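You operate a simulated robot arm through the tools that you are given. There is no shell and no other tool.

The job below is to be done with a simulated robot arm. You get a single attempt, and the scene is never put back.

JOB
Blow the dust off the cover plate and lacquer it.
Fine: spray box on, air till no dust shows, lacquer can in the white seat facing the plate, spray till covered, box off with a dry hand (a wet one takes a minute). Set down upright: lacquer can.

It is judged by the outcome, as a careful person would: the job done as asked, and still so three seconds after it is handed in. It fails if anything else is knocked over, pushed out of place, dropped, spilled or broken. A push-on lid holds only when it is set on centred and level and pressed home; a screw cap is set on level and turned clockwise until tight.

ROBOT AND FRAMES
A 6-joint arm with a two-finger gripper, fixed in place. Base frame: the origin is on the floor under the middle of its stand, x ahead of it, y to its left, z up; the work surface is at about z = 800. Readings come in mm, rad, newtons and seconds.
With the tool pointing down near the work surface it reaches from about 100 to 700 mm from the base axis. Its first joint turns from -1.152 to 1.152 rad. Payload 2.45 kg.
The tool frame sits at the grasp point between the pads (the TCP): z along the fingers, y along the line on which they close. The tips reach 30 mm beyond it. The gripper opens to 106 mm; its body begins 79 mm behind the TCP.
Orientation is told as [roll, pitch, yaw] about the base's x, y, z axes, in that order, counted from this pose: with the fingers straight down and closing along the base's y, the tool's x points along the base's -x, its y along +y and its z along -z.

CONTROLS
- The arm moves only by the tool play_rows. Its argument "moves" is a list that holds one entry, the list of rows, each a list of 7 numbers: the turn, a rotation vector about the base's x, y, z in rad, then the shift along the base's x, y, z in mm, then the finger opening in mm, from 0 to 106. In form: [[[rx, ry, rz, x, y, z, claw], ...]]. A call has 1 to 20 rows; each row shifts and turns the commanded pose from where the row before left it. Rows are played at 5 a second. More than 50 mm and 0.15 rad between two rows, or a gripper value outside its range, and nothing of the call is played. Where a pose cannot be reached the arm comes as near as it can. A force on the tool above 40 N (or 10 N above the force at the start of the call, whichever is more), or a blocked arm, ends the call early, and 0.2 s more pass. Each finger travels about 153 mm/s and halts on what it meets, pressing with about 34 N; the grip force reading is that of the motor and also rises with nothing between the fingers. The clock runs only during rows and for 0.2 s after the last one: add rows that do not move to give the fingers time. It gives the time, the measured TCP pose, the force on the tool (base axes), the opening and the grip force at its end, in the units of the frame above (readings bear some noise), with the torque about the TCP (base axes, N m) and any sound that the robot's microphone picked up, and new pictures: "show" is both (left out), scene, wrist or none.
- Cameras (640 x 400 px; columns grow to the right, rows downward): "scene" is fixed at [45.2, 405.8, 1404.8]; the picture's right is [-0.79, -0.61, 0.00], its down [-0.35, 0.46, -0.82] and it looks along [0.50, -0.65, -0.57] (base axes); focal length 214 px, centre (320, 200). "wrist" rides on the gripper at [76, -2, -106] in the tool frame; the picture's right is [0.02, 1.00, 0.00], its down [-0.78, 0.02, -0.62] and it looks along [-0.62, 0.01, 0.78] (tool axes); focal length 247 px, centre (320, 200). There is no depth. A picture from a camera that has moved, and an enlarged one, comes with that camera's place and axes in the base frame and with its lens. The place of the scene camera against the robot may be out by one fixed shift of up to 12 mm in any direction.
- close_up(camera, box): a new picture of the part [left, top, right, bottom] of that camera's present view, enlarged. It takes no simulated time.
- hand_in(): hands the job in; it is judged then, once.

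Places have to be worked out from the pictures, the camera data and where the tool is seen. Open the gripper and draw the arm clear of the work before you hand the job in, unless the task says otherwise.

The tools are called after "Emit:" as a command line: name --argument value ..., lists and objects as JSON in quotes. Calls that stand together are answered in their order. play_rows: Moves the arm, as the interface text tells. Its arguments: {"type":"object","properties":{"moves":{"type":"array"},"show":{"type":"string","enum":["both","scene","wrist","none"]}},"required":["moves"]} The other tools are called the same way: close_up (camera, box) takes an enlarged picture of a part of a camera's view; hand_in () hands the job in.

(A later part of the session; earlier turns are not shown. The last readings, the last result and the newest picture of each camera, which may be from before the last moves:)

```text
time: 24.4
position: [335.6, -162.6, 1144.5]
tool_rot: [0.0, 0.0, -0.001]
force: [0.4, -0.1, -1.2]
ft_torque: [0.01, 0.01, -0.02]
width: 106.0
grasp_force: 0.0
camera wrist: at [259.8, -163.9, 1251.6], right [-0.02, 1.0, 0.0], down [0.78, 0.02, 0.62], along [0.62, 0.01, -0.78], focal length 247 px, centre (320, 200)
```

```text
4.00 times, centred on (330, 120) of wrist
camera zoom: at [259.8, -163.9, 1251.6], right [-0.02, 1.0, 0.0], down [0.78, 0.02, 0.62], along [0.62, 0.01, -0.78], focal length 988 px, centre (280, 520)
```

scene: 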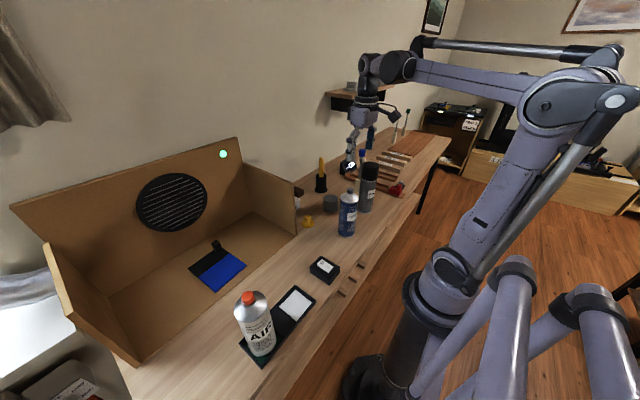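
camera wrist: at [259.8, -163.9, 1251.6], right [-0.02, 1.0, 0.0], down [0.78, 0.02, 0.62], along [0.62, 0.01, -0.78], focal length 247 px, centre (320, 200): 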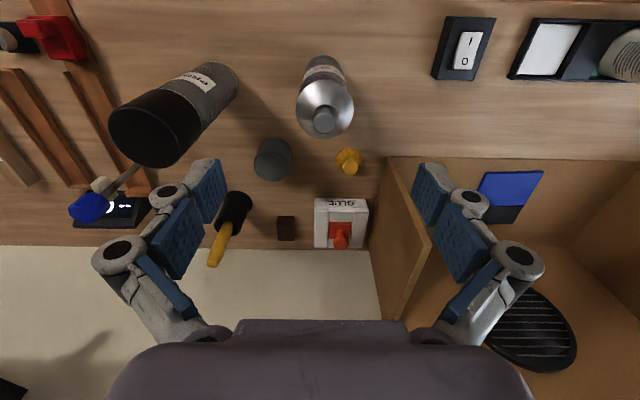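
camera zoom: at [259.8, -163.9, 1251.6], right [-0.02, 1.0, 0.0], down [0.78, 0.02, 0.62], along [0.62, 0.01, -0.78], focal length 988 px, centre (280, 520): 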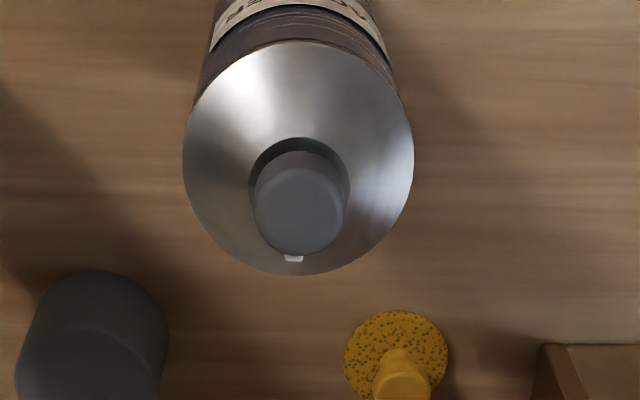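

The lacquer can's axis is at about (357, -162), button top z≈992–997, and its nub points about -6° from +x. In the white seat it must point about +13° toward the plate at about (568, 249). So the fingers stay clear of the air can, I'll turn the tool to about 66° yaw over the can before gripping, so that it ends near 85°.

Emit:
play_rows --moves '[[[0, 0, 0.14, 2.5, 0.5, 0, 106], [0, 0, 0.14, 2.5, 0.5, 0, 106], [0, 0, 0.14, 2.5, 0.5, 0, 106], [0, 0, 0.14, 2.5, 0.5, 0, 106], [0, 0, 0.14, 2.5, 0.5, 0, 106], [0, 0, 0.14, 2.5, 0.5, 0, 106], [0, 0, 0.14, 2.5, 0.5, 0, 106], [0, 0, 0.14, 2.5, 0.5, 0, 106], [0, 0, 0.03, 0, 0, 0, 106], [0, 0, 0, 0, 0, 0, 106], [0, 0, 0, 0, 0, 0, 106]]]' --show "both"

Emit:
close_up --camera "wrist" --box '[250, 70, 410, 170]'

```text
time: 26.8
position: [356.5, -163.2, 1146.6]
tool_rot: [-0.001, 0.0, 1.149]
force: [-0.1, 0.1, 0.0]
ft_torque: [0.0, -0.01, -0.01]
width: 105.7
grasp_force: 0.1
camera wrist: at [327.2, -231.8, 1251.1], right [-0.92, 0.39, 0.0], down [0.3, 0.72, 0.62], along [0.24, 0.57, -0.78], focal length 247 px, centre (320, 200)
```

scene: 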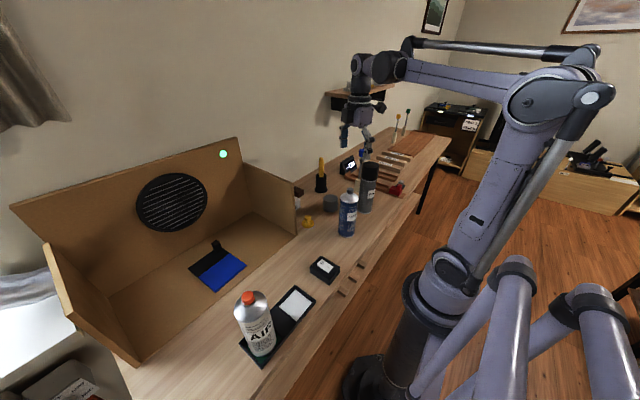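
wrist: 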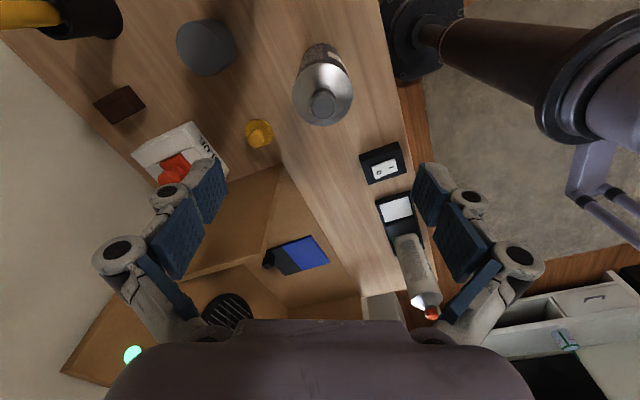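

```text
4.00 times, centred on (330, 120) of wrist
camera zoom: at [327.2, -231.8, 1251.1], right [-0.92, 0.39, 0.0], down [0.3, 0.72, 0.62], along [0.24, 0.57, -0.78], focal length 988 px, centre (280, 520)
```

zoom: 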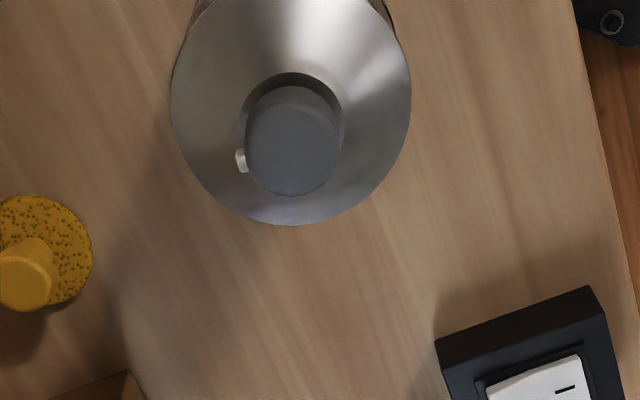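

From this view the can axis refines to about (356.5, -158) with the button top at z≈999, and the nub at about -4°. I'll shift +4.5 mm in y and come down partway with the fingers straddling the can, then check.

Emit:
play_rows --moves '[[[0, 0, 0, 0, 4.5, -20, 106], [0, 0, 0, 0, 0, -35, 106], [0, 0, 0, 0, 0, -35, 106], [0, 0, 0, 0, 0, -30, 106], [0, 0, 0, 0, 0, -15, 106], [0, 0, 0, 0, 0, 0, 106]]]' --show "both"

Emit:
close_up --camera "scene" --box '[310, 130, 400, 240]'

```text
time: 28.2
position: [354.8, -158.8, 1008.3]
tool_rot: [-0.002, -0.001, 1.149]
force: [-0.6, -0.4, 0.3]
ft_torque: [0.02, 0.02, 0.01]
width: 106.0
grasp_force: 0.1
camera wrist: at [325.5, -228.8, 1114.4], right [-0.92, 0.39, 0.0], down [0.3, 0.72, 0.62], along [0.24, 0.57, -0.78], focal length 247 px, centre (320, 200)
```

scene: 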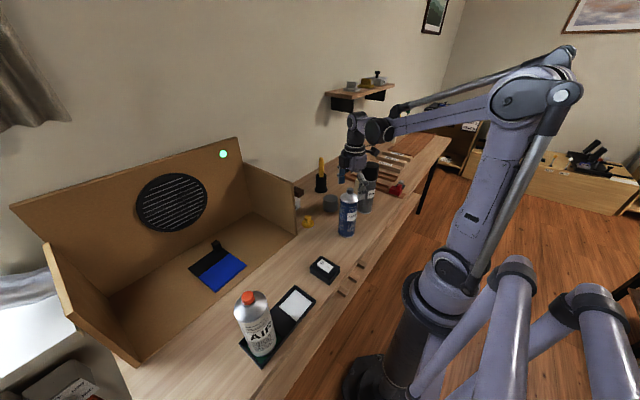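
wrist: 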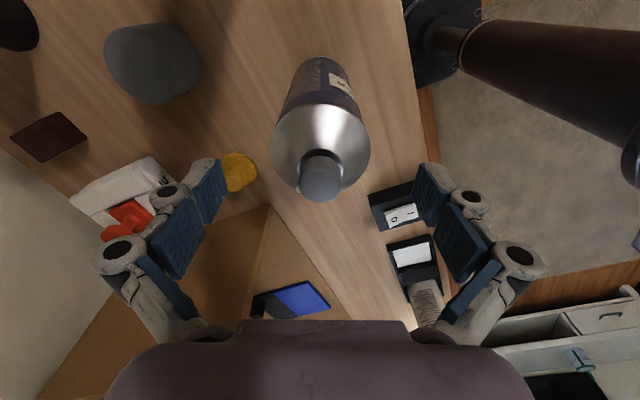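

```text
3.64 times, centred on (355, 185) of scene
camera zoom: at [45.2, 405.8, 1404.8], right [-0.79, -0.61, 0.0], down [-0.35, 0.46, -0.82], along [0.5, -0.65, -0.57], focal length 780 px, centre (193, 254)
```

zoom: 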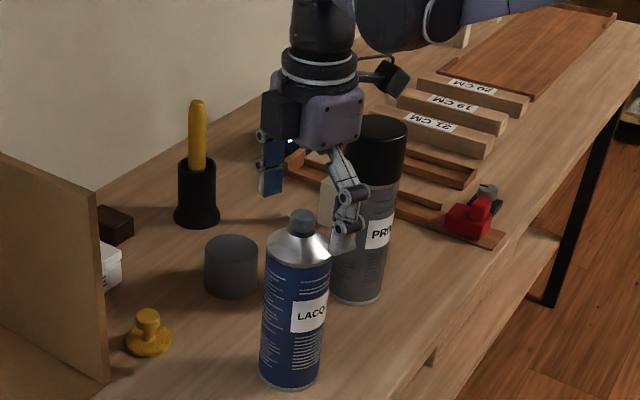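

The tool axis lines up with the button and the open fingers straddle the can with even clearance. I'll go down another 73 mm to the grip height (z≈935), which leaves the palm about 15 mm above the button.

Emit:
play_rows --moves '[[[0, 0, 0, 0, 0, -25, 106], [0, 0, 0, 0, 0, -20, 106], [0, 0, 0, 0, 0, -15, 106], [0, 0, 0, 0, 0, -10, 106], [0, 0, 0, 0, 0, 0, 106]]]' --show "both"

Emit:
close_up --camera "scene" --box '[310, 150, 390, 240]'

Emit:
close_up --camera "wrist" --box '[180, 80, 460, 260]'

```text
time: 29.4
position: [356.5, -158.0, 938.1]
tool_rot: [0.0, 0.001, 1.148]
force: [0.8, -0.4, -0.5]
ft_torque: [0.01, 0.05, 0.01]
width: 105.9
grasp_force: 0.0
camera wrist: at [327.0, -227.4, 1044.3], right [-0.92, 0.39, 0.0], down [0.3, 0.72, 0.62], along [0.24, 0.57, -0.78], focal length 247 px, centre (320, 200)
```

scene: 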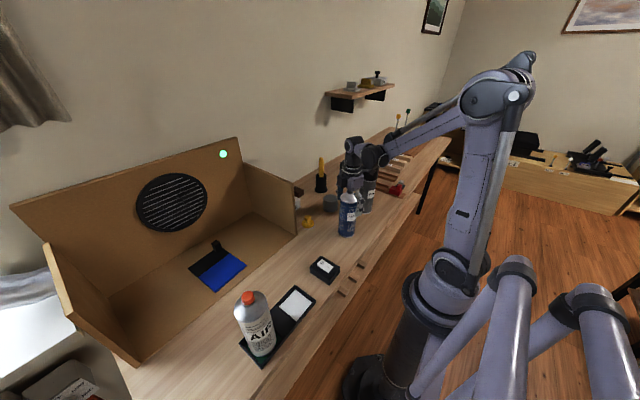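
wrist: 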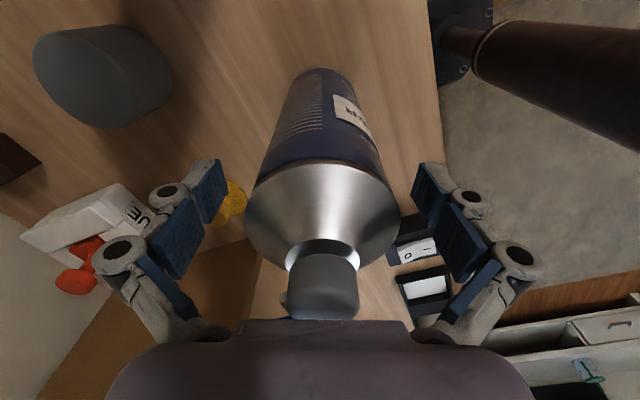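

```text
4.44 times, centred on (350, 195) of scene
camera zoom: at [45.2, 405.8, 1404.8], right [-0.79, -0.61, 0.0], down [-0.35, 0.46, -0.82], along [0.5, -0.65, -0.57], focal length 953 px, centre (187, 222)
```

zoom: 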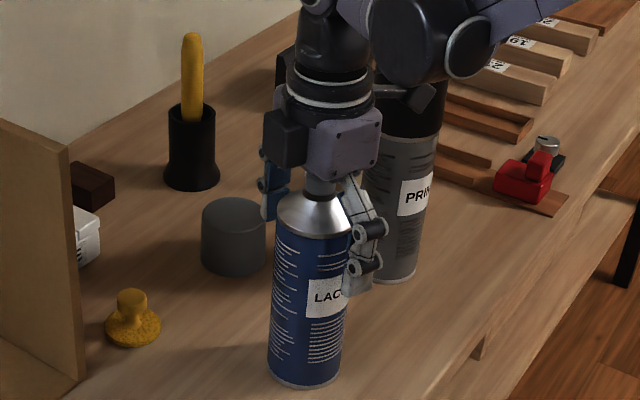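

```text
2.22 times, centred on (320, 170) of wrist
camera zoom: at [327.0, -227.4, 1044.3], right [-0.92, 0.39, 0.0], down [0.3, 0.72, 0.62], along [0.24, 0.57, -0.78], focal length 549 px, centre (320, 267)
```

zoom: 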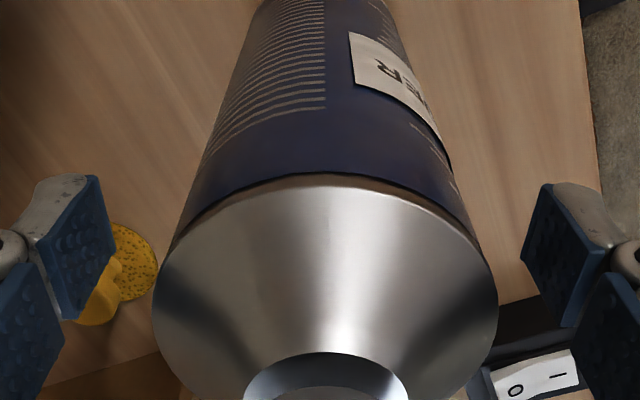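

The can sits centrally between the pads, with the palm clear of the button. I'll close the fingers gradually on the can body.

Emit:
play_rows --moves '[[[0, 0, 0, 0, 0, 0, 90], [0, 0, 0, 0, 0, 0, 78], [0, 0, 0, 0, 0, 0, 70], [0, 0, 0, 0, 0, 0, 62], [0, 0, 0, 0, 0, 0, 54], [0, 0, 0, 0, 0, 0, 45], [0, 0, 0, 0, 0, 0, 45]]]' --show "both"

Emit:
close_up --camera "scene" --box '[310, 150, 390, 240]'

```text
time: 31.0
position: [357.0, -157.1, 939.7]
tool_rot: [0.0, 0.002, 1.148]
force: [-4.6, 3.3, 11.7]
ft_torque: [0.1, 0.21, -0.02]
width: 65.0
grasp_force: 34.3
camera wrist: at [326.7, -227.3, 1044.7], right [-0.92, 0.39, 0.0], down [0.3, 0.72, 0.62], along [0.24, 0.57, -0.78], focal length 247 px, centre (320, 200)
```

scene: 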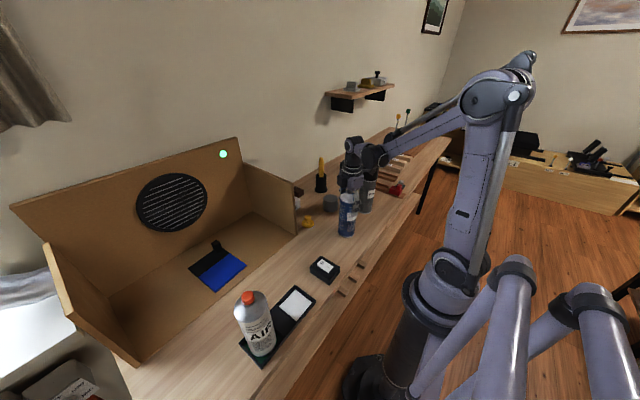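
wrist: 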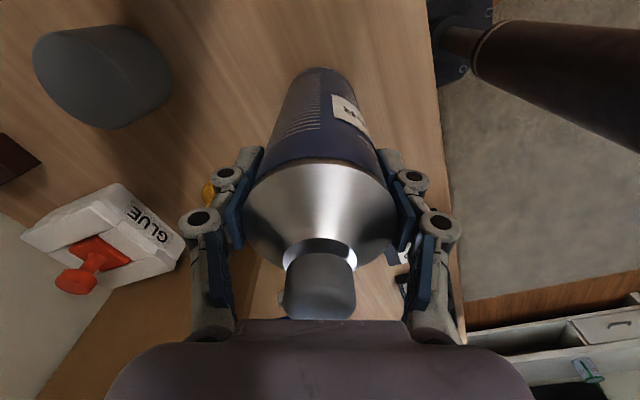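

```text
4.44 times, centred on (350, 195) of scene
camera zoom: at [45.0, 405.9, 1404.8], right [-0.79, -0.61, 0.0], down [-0.35, 0.46, -0.82], along [0.5, -0.65, -0.57], focal length 953 px, centre (187, 222)
```

zoom: 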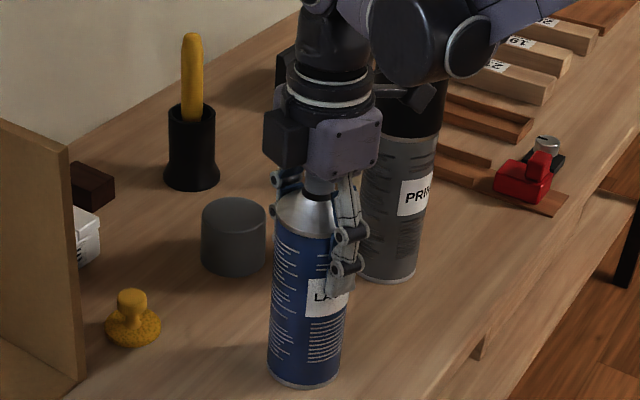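

The can is gripped at 65.0 mm with 34 N. I'll lift it a little and check the load and that it hangs straight.

Emit:
play_rows --moves '[[[0, 0, 0, 0, 0, 5, 45], [0, 0, 0, 0, 0, 10, 45], [0, 0, 0, 0, 0, 10, 45], [0, 0, 0, 0, 0, 0, 45], [0, 0, 0, 0, 0, 0, 45]]]' --show "both"

Emit:
close_up --camera "scene" --box '[310, 150, 390, 240]'

```text
time: 32.2
position: [358.6, -156.5, 963.4]
tool_rot: [-0.002, 0.001, 1.149]
force: [0.1, 0.0, -4.0]
ft_torque: [0.0, 0.01, -0.01]
width: 65.2
grasp_force: 33.5
camera wrist: at [328.0, -226.8, 1069.9], right [-0.92, 0.39, 0.0], down [0.3, 0.72, 0.62], along [0.24, 0.57, -0.78], focal length 247 px, centre (320, 200)
```

scene: 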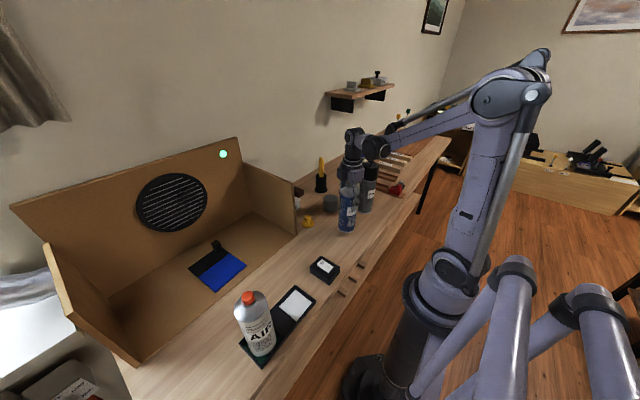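
wrist: 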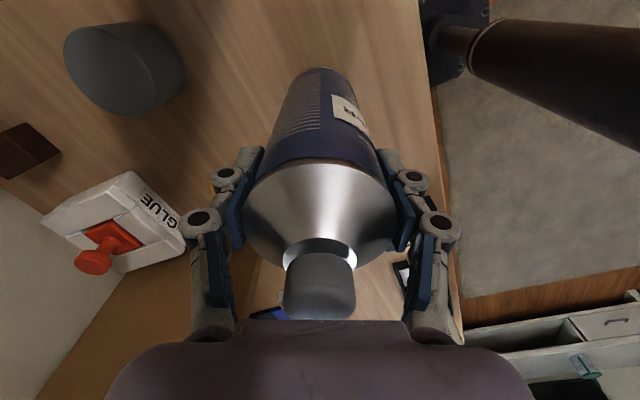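

```text
4.44 times, centred on (350, 195) of scene
camera zoom: at [45.2, 405.8, 1404.8], right [-0.79, -0.61, 0.0], down [-0.35, 0.46, -0.82], along [0.5, -0.65, -0.57], focal length 953 px, centre (187, 222)
```

zoom: 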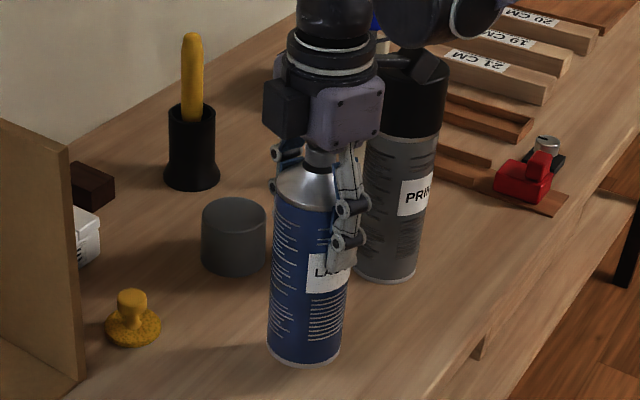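

The can hangs freely at about 4 N (roughly 0.4 kg). I'll enlarge the wrist view to measure where the can axis and nub sit in the gripper.

Emit:
close_up --camera "wrist" --box '[220, 60, 420, 330]'

Emit:
close_up --camera "wrist" --box '[250, 230, 390, 330]'

```text
1.48 times, centred on (320, 195) of wrist
camera zoom: at [328.0, -226.8, 1069.9], right [-0.92, 0.39, 0.0], down [0.3, 0.72, 0.62], along [0.24, 0.57, -0.78], focal length 366 px, centre (320, 207)
```

zoom: 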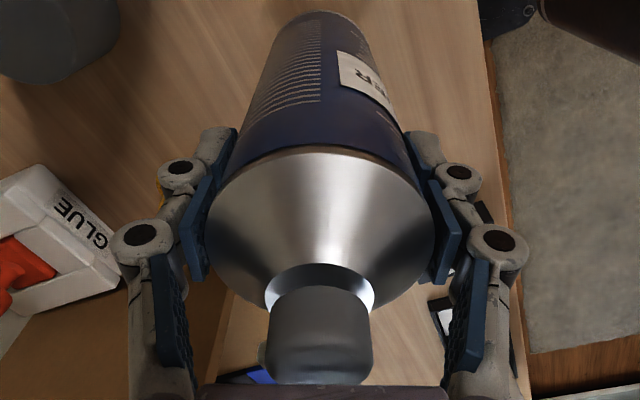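

```text
4.00 times, centred on (320, 280) of wrist
camera zoom: at [328.0, -226.8, 1069.9], right [-0.92, 0.39, 0.0], down [0.3, 0.72, 0.62], along [0.24, 0.57, -0.78], focal length 988 px, centre (320, -120)
```

zoom: 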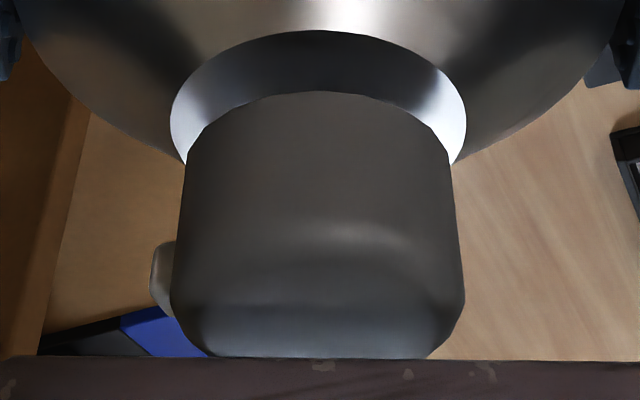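

The can hangs nearly on the tool axis. I'll lift the can's bottom to about z 890, carry it over the switch to above the white seat at about (307, 190), and turn it +0.31 rad on the way.

Emit:
play_rows --moves '[[[0, 0, 0, 0, 0, 25, 45], [0, 0, 0, 0, 0, 25, 45], [0, 0, 0, 0, 10, 15, 45], [0, 0, 0.035, -5, 30, 0, 45], [0, 0, 0.035, -6, 38, 0, 45], [0, 0, 0.04, -6, 40, 0, 45], [0, 0, 0.04, -6, 40, 0, 45], [0, 0, 0.04, -6, 40, 0, 45], [0, 0, 0.04, -6, 40, 0, 45], [0, 0, 0.04, -6, 40, 0, 45], [0, 0, 0.04, -6, 38, 0, 45], [0, 0, 0, -2, 26, 0, 45], [0, 0, 0, 0, 5, 0, 45], [0, 0, 0, 0, 0, 0, 45], [0, 0, 0, 0, 0, 0, 45]]]' --show "both"

Emit:
close_up --camera "scene" --box '[220, 220, 340, 370]'

Emit:
close_up --camera "wrist" --box '[220, 40, 420, 180]'

```text
time: 35.4
position: [309.0, 191.3, 1029.5]
tool_rot: [-0.004, -0.001, 1.46]
force: [-0.7, -0.4, -4.1]
ft_torque: [-0.03, -0.01, 0.0]
width: 64.8
grasp_force: 33.8
camera wrist: at [301.2, 115.0, 1135.4], right [-1.0, 0.09, 0.0], down [0.07, 0.78, 0.62], along [0.06, 0.62, -0.78], focal length 247 px, centre (320, 200)
```

scene: 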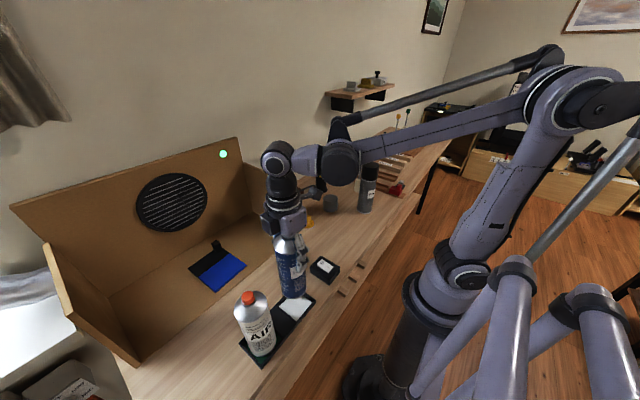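
wrist: 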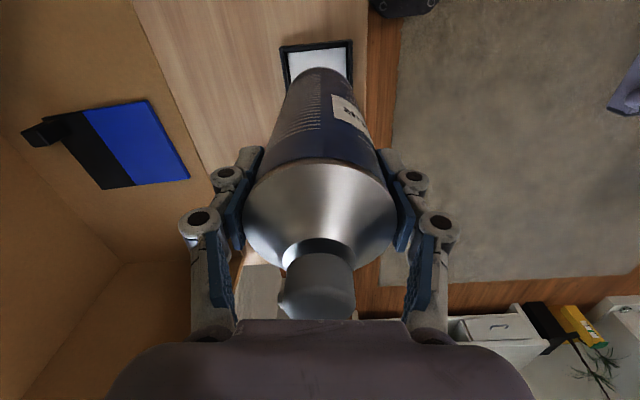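

```text
2.67 times, centred on (280, 295) of scene
camera zoom: at [45.2, 405.8, 1404.8], right [-0.79, -0.61, 0.0], down [-0.35, 0.46, -0.82], along [0.5, -0.65, -0.57], focal length 572 px, centre (427, -53)
```

zoom: 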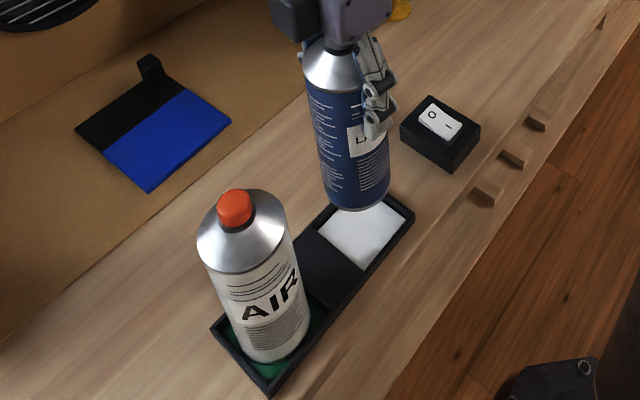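

```text
2.86 times, centred on (320, 110) of wrist
camera zoom: at [301.2, 115.0, 1135.4], right [-1.0, 0.09, 0.0], down [0.07, 0.78, 0.62], along [0.06, 0.62, -0.78], focal length 706 px, centre (320, 457)
```

zoom: 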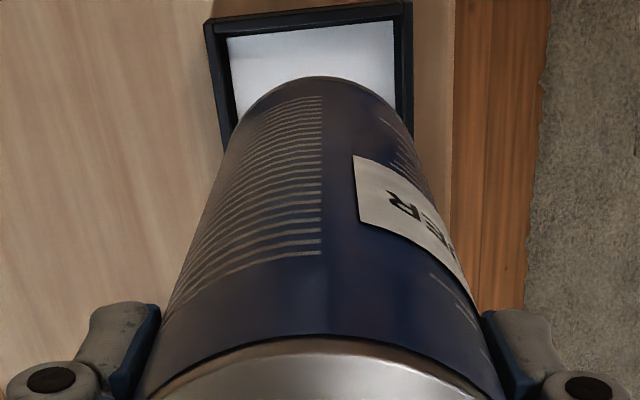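

Relative to the white floor as seen from the wrist, the can needs to move about +4 mm in x and is about right in y. I'll correct that and lower it until the bottom is about 30 mm above the bench, then check again.

Emit:
play_rows --moves '[[[0, 0, 0, 2, 0, -20, 45], [0, 0, 0, 2, 0, -20, 45], [0, 0, 0, 0, 0, -15, 45], [0, 0, 0, 0, 0, -5, 45], [0, 0, 0, 0, 0, 0, 45]]]' --show "both"

Emit:
close_up --camera "scene" --box '[230, 260, 330, 370]'

Emit:
close_up --camera "wrist" --box '[250, 20, 390, 120]'

```text
time: 36.6
position: [312.0, 189.1, 970.1]
tool_rot: [-0.002, 0.0, 1.46]
force: [-0.5, 0.1, -4.1]
ft_torque: [-0.01, 0.0, -0.01]
width: 65.3
grasp_force: 33.8
camera wrist: at [304.9, 113.8, 1075.9], right [-1.0, 0.09, 0.0], down [0.07, 0.78, 0.62], along [0.06, 0.62, -0.78], focal length 247 px, centre (320, 200)
```

scene: 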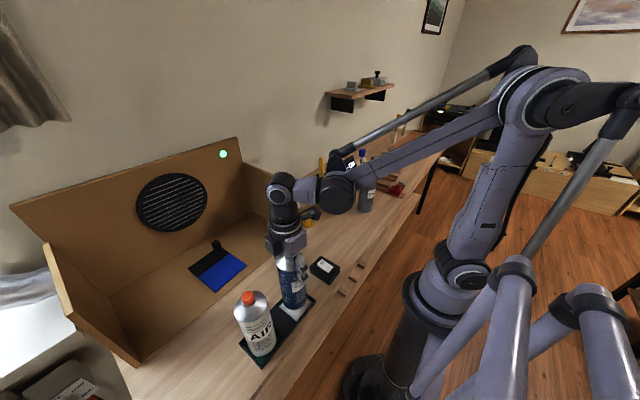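
wrist: 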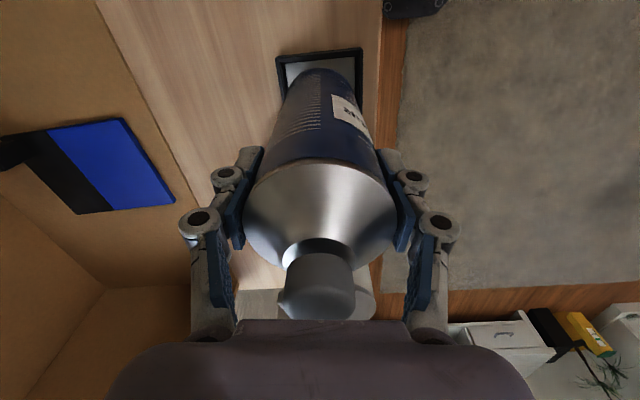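

```text
3.64 times, centred on (280, 315) of scene
camera zoom: at [45.2, 405.8, 1404.8], right [-0.79, -0.61, 0.0], down [-0.35, 0.46, -0.82], along [0.5, -0.65, -0.57], focal length 780 px, centre (466, -218)
```

zoom: 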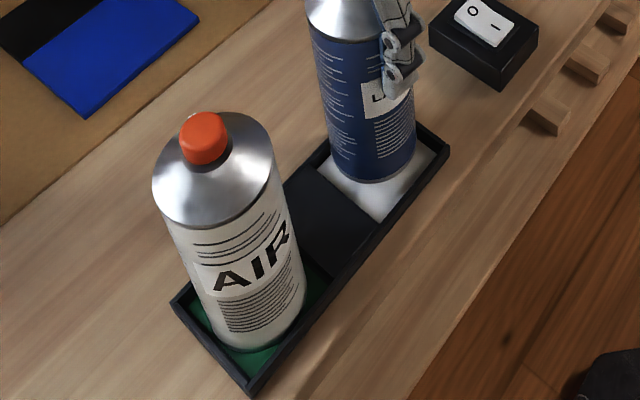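

```text
4.00 times, centred on (320, 70) of wrist
camera zoom: at [304.9, 113.8, 1075.9], right [-1.0, 0.09, 0.0], down [0.07, 0.78, 0.62], along [0.06, 0.62, -0.78], focal length 988 px, centre (320, 720)
```

zoom: 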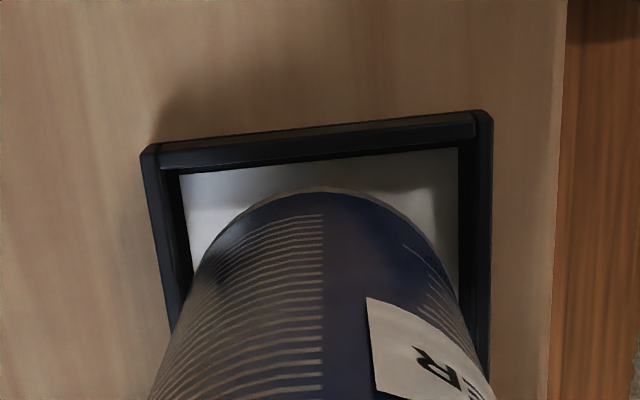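

The can hangs about 25 mm over the white floor and is centred within about 1 mm in both views. I'll nudge it -0.7 mm in y and lower it slowly, watching the force for contact with a wall or the floor.

Emit:
play_rows --moves '[[[0, 0, 0, 0, -0.7, -6, 45], [0, 0, 0, 0, 0, -6, 45], [0, 0, 0, 0, 0, -3, 45], [0, 0, 0, 0, 0, 0, 45]]]' --show "none"

Emit:
close_up --camera "scene" --box '[260, 270, 330, 340]'

Emit:
close_up --camera "wrist" --box '[250, 20, 390, 120]'

```text
time: 37.6
position: [314.1, 189.4, 954.3]
tool_rot: [-0.002, -0.001, 1.459]
force: [-0.9, 0.0, -3.3]
ft_torque: [0.02, 0.01, -0.03]
width: 65.1
grasp_force: 33.9
```

```text
5.71 times, centred on (295, 305) of scene
camera zoom: at [45.2, 405.8, 1404.8], right [-0.79, -0.61, 0.0], down [-0.35, 0.46, -0.82], along [0.5, -0.65, -0.57], focal length 1226 px, centre (463, -400)
```

zoom: 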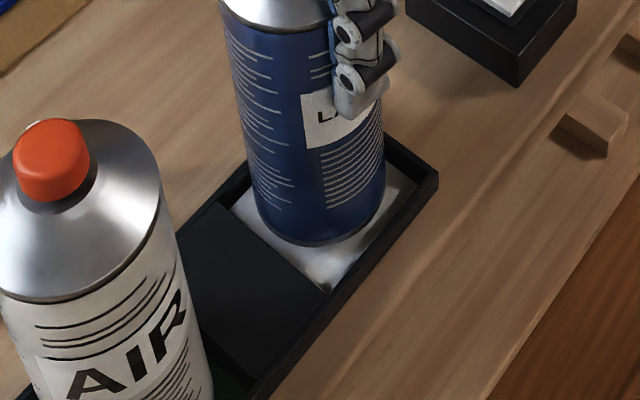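

```text
4.00 times, centred on (320, 70) of wrist
camera zoom: at [305.7, 113.6, 1060.4], right [-1.0, 0.09, 0.0], down [0.07, 0.78, 0.62], along [0.06, 0.62, -0.78], focal length 988 px, centre (320, 720)
```

zoom: 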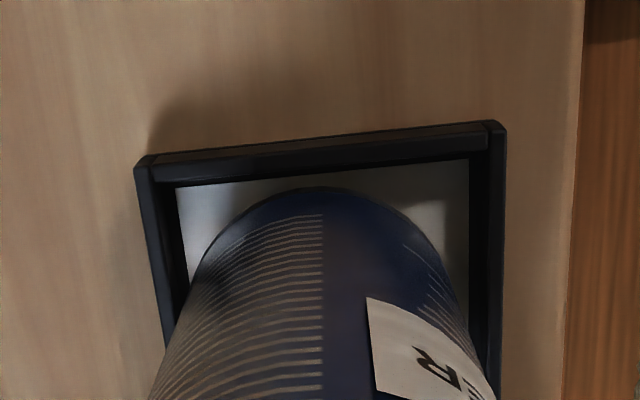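

The bottom is at about z 815, just over the walls. Comparing gaps in both views, the can is about 1.5–2 mm too far in +x and about right in y. I'll correct that and then lower in small steps.

Emit:
play_rows --moves '[[[0, 0, 0, -1.6, 0.4, 0, 45], [0, 0, 0, 0, 0, 0, 45], [0, 0, 0, 0, 0, -2, 45], [0, 0, 0, 0, 0, -2, 45], [0, 0, 0, 0, 0, 0, 45]]]' --show "none"

Emit:
close_up --camera "scene" --box '[260, 270, 330, 340]'

Emit:
close_up --camera "wrist" --box '[250, 20, 390, 120]'

```text
time: 38.8
position: [309.4, 190.4, 951.0]
tool_rot: [0.001, 0.001, 1.458]
force: [0.2, -0.2, -3.1]
ft_torque: [0.03, 0.0, 0.05]
width: 65.0
grasp_force: 34.4
```

```text
5.71 times, centred on (295, 305) of scene
camera zoom: at [45.2, 405.8, 1404.8], right [-0.79, -0.61, 0.0], down [-0.35, 0.46, -0.82], along [0.5, -0.65, -0.57], focal length 1226 px, centre (463, -400)
```

zoom: 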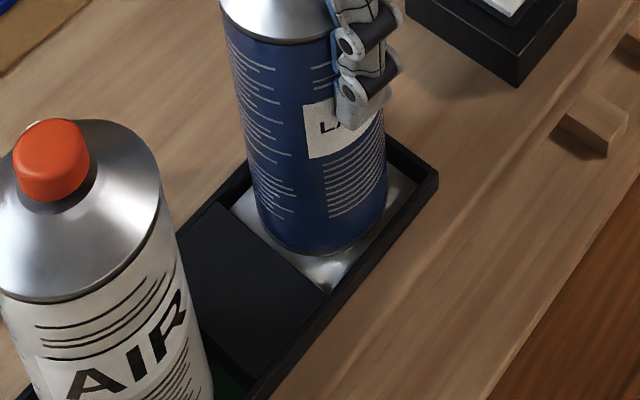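

```text
4.00 times, centred on (320, 70) of wrist
camera zoom: at [303.7, 114.7, 1056.2], right [-1.0, 0.09, 0.0], down [0.07, 0.78, 0.62], along [0.06, 0.62, -0.78], focal length 988 px, centre (320, 720)
```

zoom: 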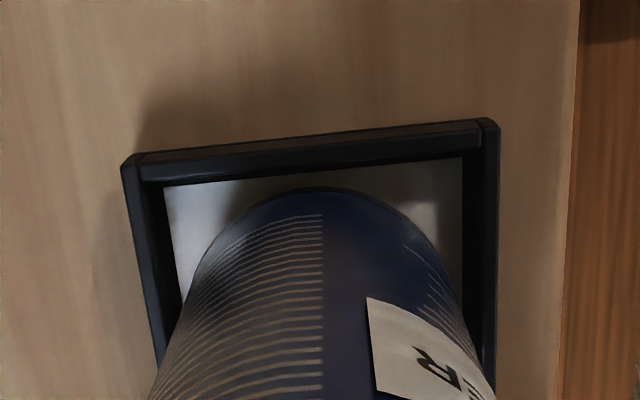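

The can is now centred in x (within 0.5 mm) and has gaps on both sides in y. I'll lower in 2 mm steps until the floor takes the weight.

Emit:
play_rows --moves '[[[0, 0, 0, 0, 0, -2, 45], [0, 0, 0, 0, 0, -2, 45], [0, 0, 0, 0, 0, 0, 45]]]' --show "none"

```text
time: 39.6
position: [310.1, 190.2, 946.6]
tool_rot: [-0.002, -0.001, 1.458]
force: [0.1, -0.1, -4.1]
ft_torque: [0.0, 0.0, 0.04]
width: 65.0
grasp_force: 33.6
```

There is still free weight (-4 N) with the bottom at about 807, already inside the walls. I'll continue in 1 mm steps.

Emit:
play_rows --moves '[[[0, 0, 0, 0, 0, -1, 45], [0, 0, 0, 0, 0, -1, 45], [0, 0, 0, 0, 0, 0, 45]]]' --show "none"

```text
time: 40.4
position: [310.4, 191.2, 943.0]
tool_rot: [-0.001, -0.001, 1.459]
force: [0.1, 0.6, -3.0]
ft_torque: [0.02, 0.04, 0.0]
width: 65.0
grasp_force: 34.4
```

Emit:
play_rows --moves '[[[0, 0, 0, 0, 0, -1, 45], [0, 0, 0, 0, 0, -1, 45], [0, 0, 0, 0, 0, 0, 45]]]' --show "none"

Emit:
close_up --camera "scene" --box '[260, 270, 330, 340]'

Emit:
close_up --camera "wrist" --box '[250, 20, 390, 120]'

```text
time: 41.2
position: [310.9, 190.6, 942.9]
tool_rot: [0.001, -0.001, 1.459]
force: [-0.2, 1.2, -1.3]
ft_torque: [0.05, 0.03, -0.01]
width: 65.0
grasp_force: 34.1
```

```text
5.71 times, centred on (295, 305) of scene
camera zoom: at [45.2, 405.8, 1404.8], right [-0.79, -0.61, 0.0], down [-0.35, 0.46, -0.82], along [0.5, -0.65, -0.57], focal length 1226 px, centre (463, -400)
```

zoom: 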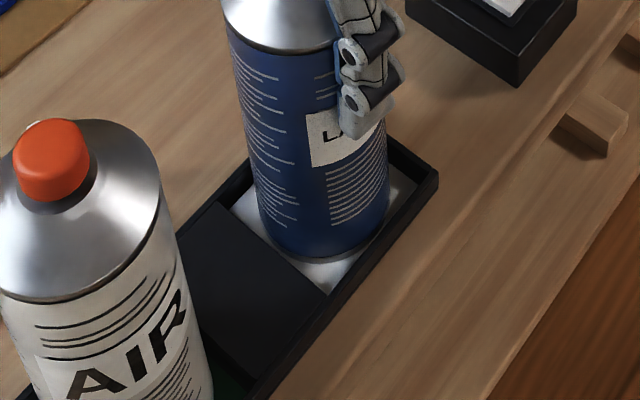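

```text
4.00 times, centred on (320, 70) of wrist
camera zoom: at [303.3, 114.0, 1048.9], right [-1.0, 0.09, 0.0], down [0.07, 0.78, 0.62], along [0.06, 0.62, -0.78], focal length 988 px, centre (320, 720)
```

zoom: 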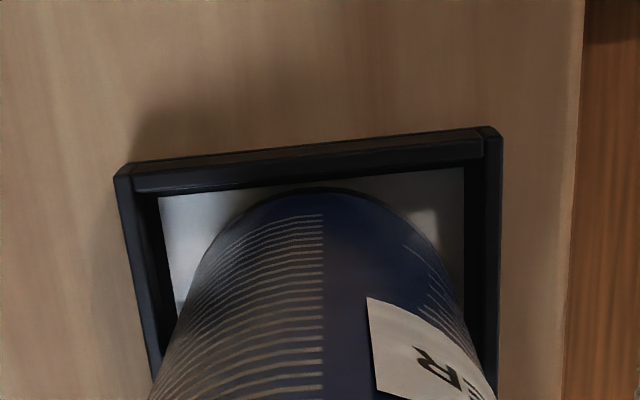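

The floor is starting to carry the weight at about the expected height and the can looks upright inside the walls. One more small step, then I'll check the force again.

Emit:
play_rows --moves '[[[0, 0, 0, 0, 0, -0.7, 45], [0, 0, 0, 0, 0, 0, 45], [0, 0, 0, 0, 0, 0, 45]]]' --show "none"

```text
time: 42.0
position: [310.5, 188.3, 942.8]
tool_rot: [0.002, -0.002, 1.457]
force: [-3.6, 2.3, 24.2]
ft_torque: [0.06, 0.14, 0.1]
width: 65.1
grasp_force: 34.1
```

It is now firmly on the floor (24 N). I'll relax by 0.5 mm and open the fingers gently.

Emit:
play_rows --moves '[[[0, 0, 0, 0, 0, 0.5, 45], [0, 0, 0, 0, 0, 0, 62], [0, 0, 0, 0, 0, 0, 68], [0, 0, 0, 0, 0, 0, 74], [0, 0, 0, 0, 0, 0, 82], [0, 0, 0, 0, 0, 0, 92], [0, 0, 0, 0, 0, 0, 102], [0, 0, 0, 0, 0, 0, 106], [0, 0, 0, 0, 0, 0, 106]]]' --show "both"

Emit:
close_up --camera "scene" --box '[240, 220, 340, 340]'

```text
time: 44.0
position: [310.8, 190.9, 942.2]
tool_rot: [-0.002, 0.0, 1.459]
force: [-0.1, 0.5, 0.3]
ft_torque: [0.03, 0.01, 0.01]
width: 106.1
grasp_force: 0.1
camera wrist: at [303.4, 114.2, 1048.8], right [-1.0, 0.09, 0.0], down [0.07, 0.78, 0.62], along [0.06, 0.62, -0.78], focal length 247 px, centre (320, 200)
```

scene: 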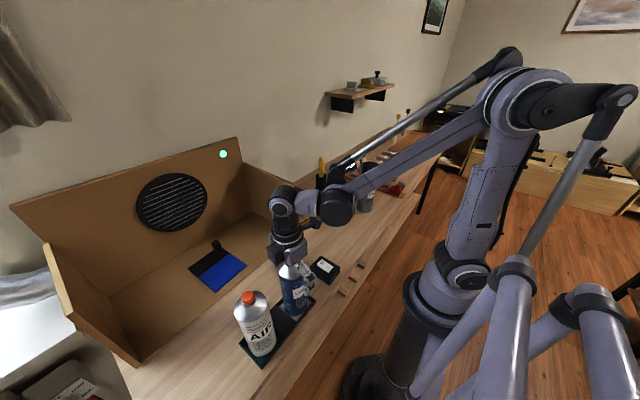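
wrist: 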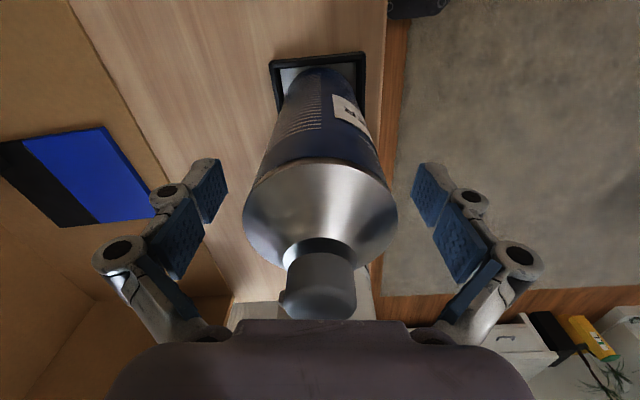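

```text
3.33 times, centred on (290, 280) of scene
camera zoom: at [45.2, 405.8, 1404.8], right [-0.79, -0.61, 0.0], down [-0.35, 0.46, -0.82], along [0.5, -0.65, -0.57], focal length 715 px, centre (420, -67)
```

zoom: 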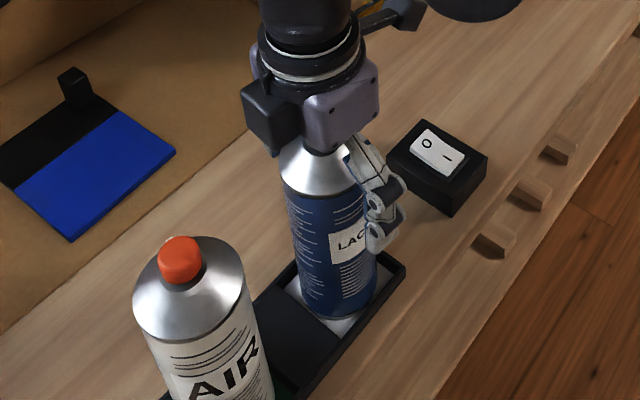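

The can stands free in the white seat. I'll rise straight up, then turn the tool back to zero yaw so the camera can check the nozzle direction from the robot side.

Emit:
play_rows --moves '[[[0, 0, 0, 0, 0, 20, 106], [0, 0, 0, 0, 0, 40, 106], [0, 0, 0, 0, 0, 45, 106], [0, 0, 0, 0, 0, 45, 106], [0, 0, 0, 0, 0, 45, 106], [0, 0, -0.146, 0, 0, 0, 100], [0, 0, -0.146, 0, 0, 0, 80], [0, 0, -0.146, 0, 0, 0, 60], [0, 0, -0.146, 0, 0, 0, 40], [0, 0, -0.146, 0, 0, 0, 20], [0, 0, -0.146, 0, 0, 0, 0], [0, 0, -0.146, 0, 0, 0, 0], [0, 0, -0.146, 0, 0, 0, 0], [0, 0, -0.146, 0, 0, 0, 0], [0, 0, -0.146, 0, 0, 0, 0], [0, 0, 0, 0, 0, 0, 0], [0, 0, 0, 0, 0, 0, 0]]]' --show "both"

Emit:
close_up --camera "wrist" --box '[240, 50, 400, 150]'

Emit:
close_up --camera "wrist" --box '[295, 90, 355, 130]'

Emit:
close_up --camera "scene" --box '[240, 240, 330, 340]'

```text
time: 47.6
position: [310.7, 191.2, 1137.4]
tool_rot: [-0.001, -0.001, -0.003]
force: [-0.3, 0.1, 0.4]
ft_torque: [-0.03, 0.01, -0.02]
width: 0.0
grasp_force: 28.3
camera wrist: at [234.2, 189.1, 1243.6], right [-0.02, 1.0, 0.0], down [0.78, 0.02, 0.62], along [0.62, 0.01, -0.78], focal length 247 px, centre (320, 200)
```

scene: 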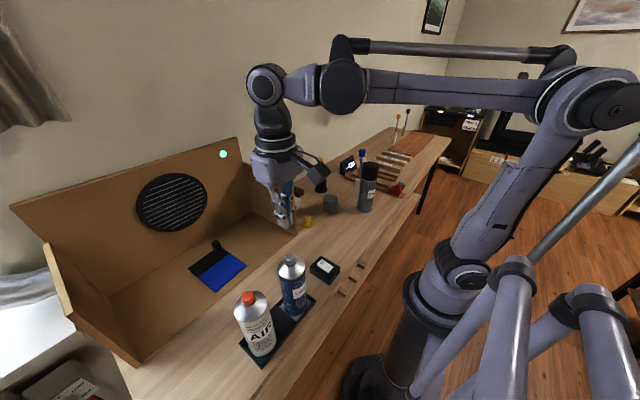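
wrist: 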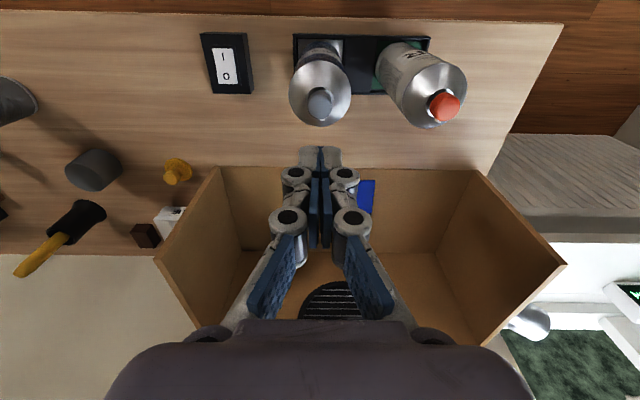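

```text
4.00 times, centred on (320, 100) of wrist
camera zoom: at [234.2, 189.1, 1243.6], right [-0.02, 1.0, 0.0], down [0.78, 0.02, 0.62], along [0.62, 0.01, -0.78], focal length 988 px, centre (320, 600)
```

zoom: 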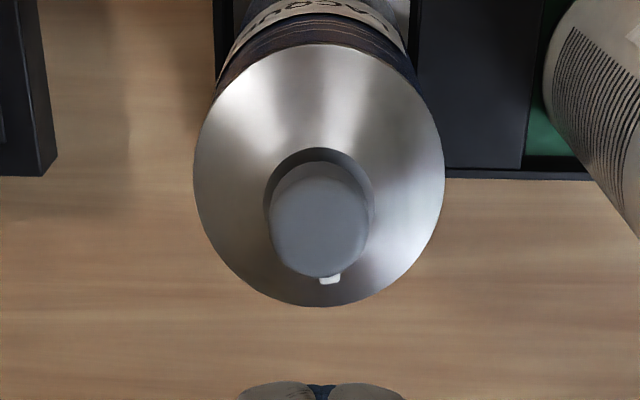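

```text
10.00 times, centred on (325, 110) of wrist
camera zoom: at [234.2, 189.1, 1243.6], right [-0.02, 1.0, 0.0], down [0.78, 0.02, 0.62], along [0.62, 0.01, -0.78], focal length 2470 px, centre (270, 1100)
```

zoom: 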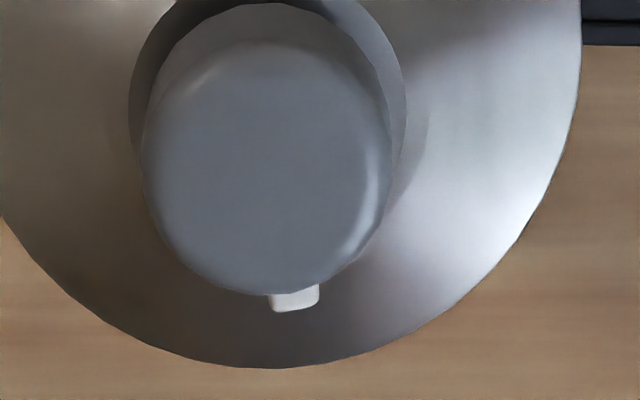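

```text
4.00 times, centred on (285, 290) of scene
camera zoom: at [45.2, 405.8, 1404.8], right [-0.79, -0.61, 0.0], down [-0.35, 0.46, -0.82], along [0.5, -0.65, -0.57], focal length 858 px, centre (460, -160)
```

zoom: 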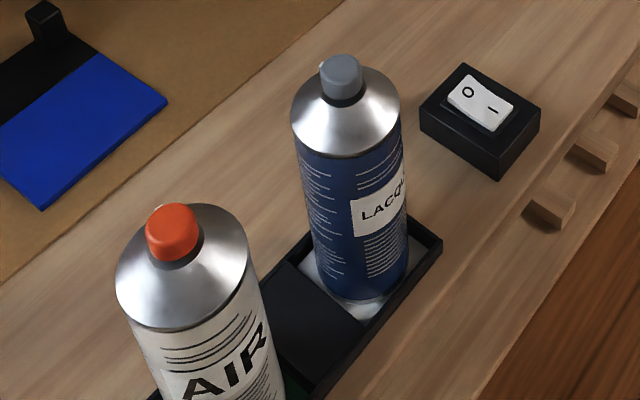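

The nub now points about +12° and the plate lies at about +12.9°, so the lacquer can faces the plate and stands upright in the seat. The button is about 2 mm to -x and 1.5 mm to -y of the tool. I'll correct that and come down to just above the button with closed fingers.

Emit:
play_rows --moves '[[[0, 0, 0, -2.5, -1.5, -25, 0], [0, 0, 0, 0, 0, -30, 0], [0, 0, 0, 0, 0, -25, 0], [0, 0, 0, 0, 0, -8, 0], [0, 0, 0, 0, 0, 0, 0]]]' --show "both"

Emit:
close_up --camera "wrist" --box '[250, 90, 390, 190]'

Emit:
close_up --camera "scene" --box '[250, 220, 330, 290]'

```text
time: 48.8
position: [311.3, 190.5, 1048.6]
tool_rot: [-0.001, 0.0, -0.001]
force: [0.5, 0.2, 0.1]
ft_torque: [-0.02, -0.01, 0.03]
width: 0.1
grasp_force: 28.2
camera wrist: at [234.0, 188.7, 1154.0], right [-0.02, 1.0, 0.0], down [0.78, 0.02, 0.62], along [0.62, 0.01, -0.78], focal length 247 px, centre (320, 200)
```

scene: 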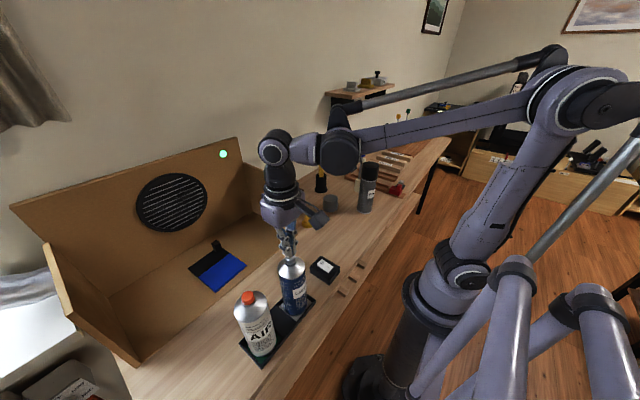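
wrist: 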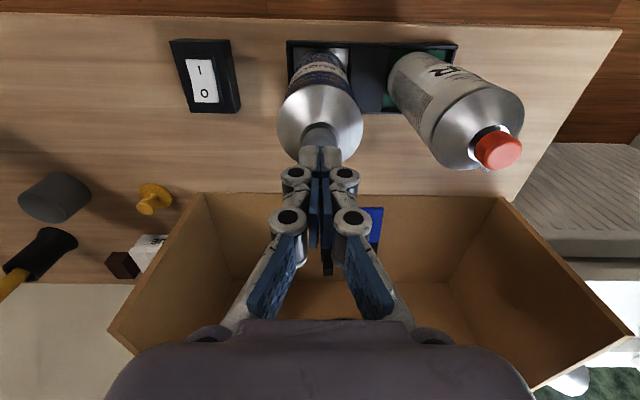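

```text
4.00 times, centred on (320, 140) of wrist
camera zoom: at [234.0, 188.7, 1154.0], right [-0.02, 1.0, 0.0], down [0.78, 0.02, 0.62], along [0.62, 0.01, -0.78], focal length 988 px, centre (320, 440)
```

zoom: 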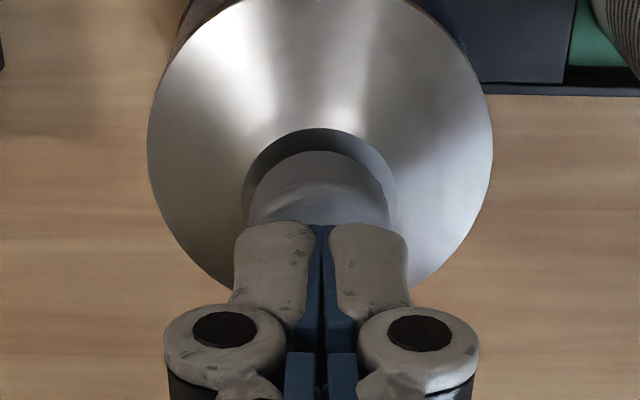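

```text
5.71 times, centred on (290, 255) of scene
camera zoom: at [45.2, 405.8, 1404.8], right [-0.79, -0.61, 0.0], down [-0.35, 0.46, -0.82], along [0.5, -0.65, -0.57], focal length 1226 px, centre (491, -114)
```

zoom: 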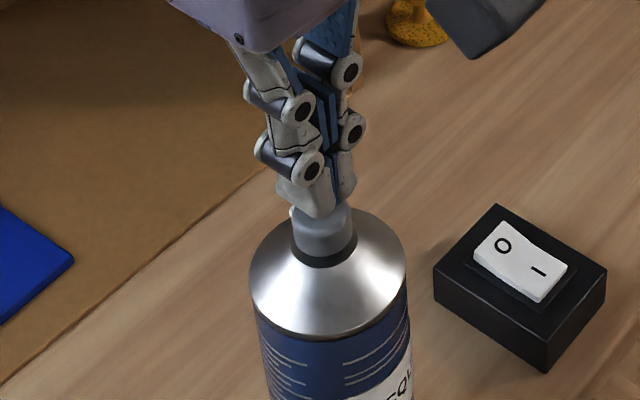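

The fingers are centred on the button with a gap of about 10–15 mm. I'll shift -1 mm in x and come down to first contact.

Emit:
play_rows --moves '[[[0, 0, 0, -1, 0, -5, 0], [0, 0, 0, 0, 0, -3, 0], [0, 0, 0, 0, 0, -2, 0], [0, 0, 0, 0, 0, 0, 0]]]' --show "none"

Emit:
close_up --camera "scene" --box '[250, 220, 330, 290]'

```text
time: 49.8
position: [308.9, 189.2, 1037.9]
tool_rot: [-0.001, 0.0, -0.001]
force: [0.3, 0.2, -0.2]
ft_torque: [-0.02, -0.01, -0.01]
width: 0.0
grasp_force: 28.6
```

```text
5.71 times, centred on (290, 255) of scene
camera zoom: at [45.2, 405.8, 1404.8], right [-0.79, -0.61, 0.0], down [-0.35, 0.46, -0.82], along [0.5, -0.65, -0.57], focal length 1226 px, centre (491, -114)
```

zoom: 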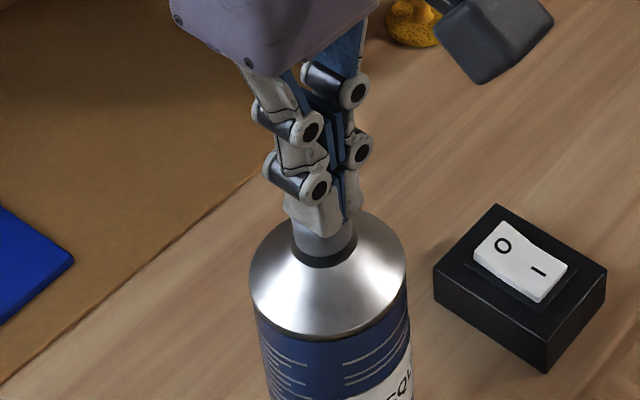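

The tips are just over the button with no force yet. I'll creep down in 1 mm steps until the click.

Emit:
play_rows --moves '[[[0, 0, 0, 0, 0, -1, 0], [0, 0, 0, 0, 0, -1, 0], [0, 0, 0, 0, 0, -1, 0], [0, 0, 0, 0, 0, 0, 0]]]' --show "none"

```text
time: 50.8
position: [309.0, 189.0, 1034.7]
tool_rot: [0.001, 0.001, -0.002]
force: [0.1, 0.0, 2.5]
ft_torque: [-0.01, -0.03, 0.01]
width: 6.2
grasp_force: 29.0
heard: click
```

Click heard at 2.5 N. I'll look at the plate and the can.

Emit:
close_up --camera "scene" --box '[180, 230, 300, 320]'

Emit:
close_up --camera "wrist" --box '[300, 180, 420, 270]'

```text
4.44 times, centred on (240, 275) of scene
camera zoom: at [45.2, 405.8, 1404.8], right [-0.79, -0.61, 0.0], down [-0.35, 0.46, -0.82], along [0.5, -0.65, -0.57], focal length 953 px, centre (676, -133)
```

zoom: 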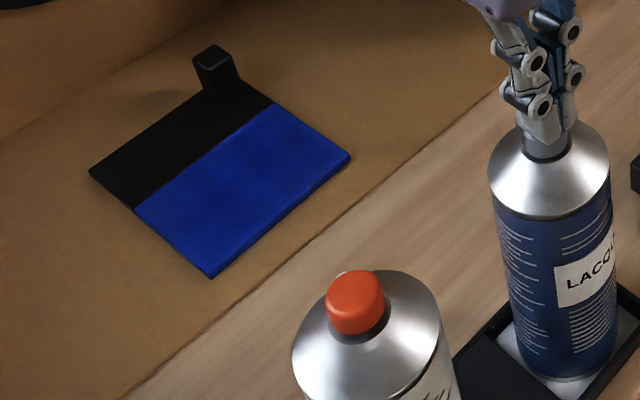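

```text
4.44 times, centred on (360, 225) of wrist
camera zoom: at [231.4, 187.7, 1140.9], right [-0.02, 1.0, 0.0], down [0.78, 0.02, 0.62], along [0.62, 0.01, -0.78], focal length 1098 px, centre (142, 89)
```

zoom: 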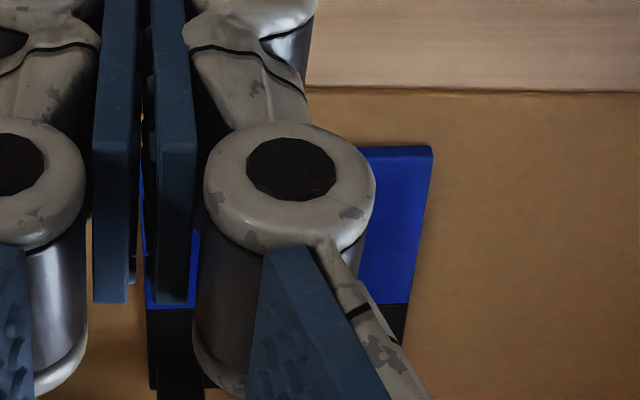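

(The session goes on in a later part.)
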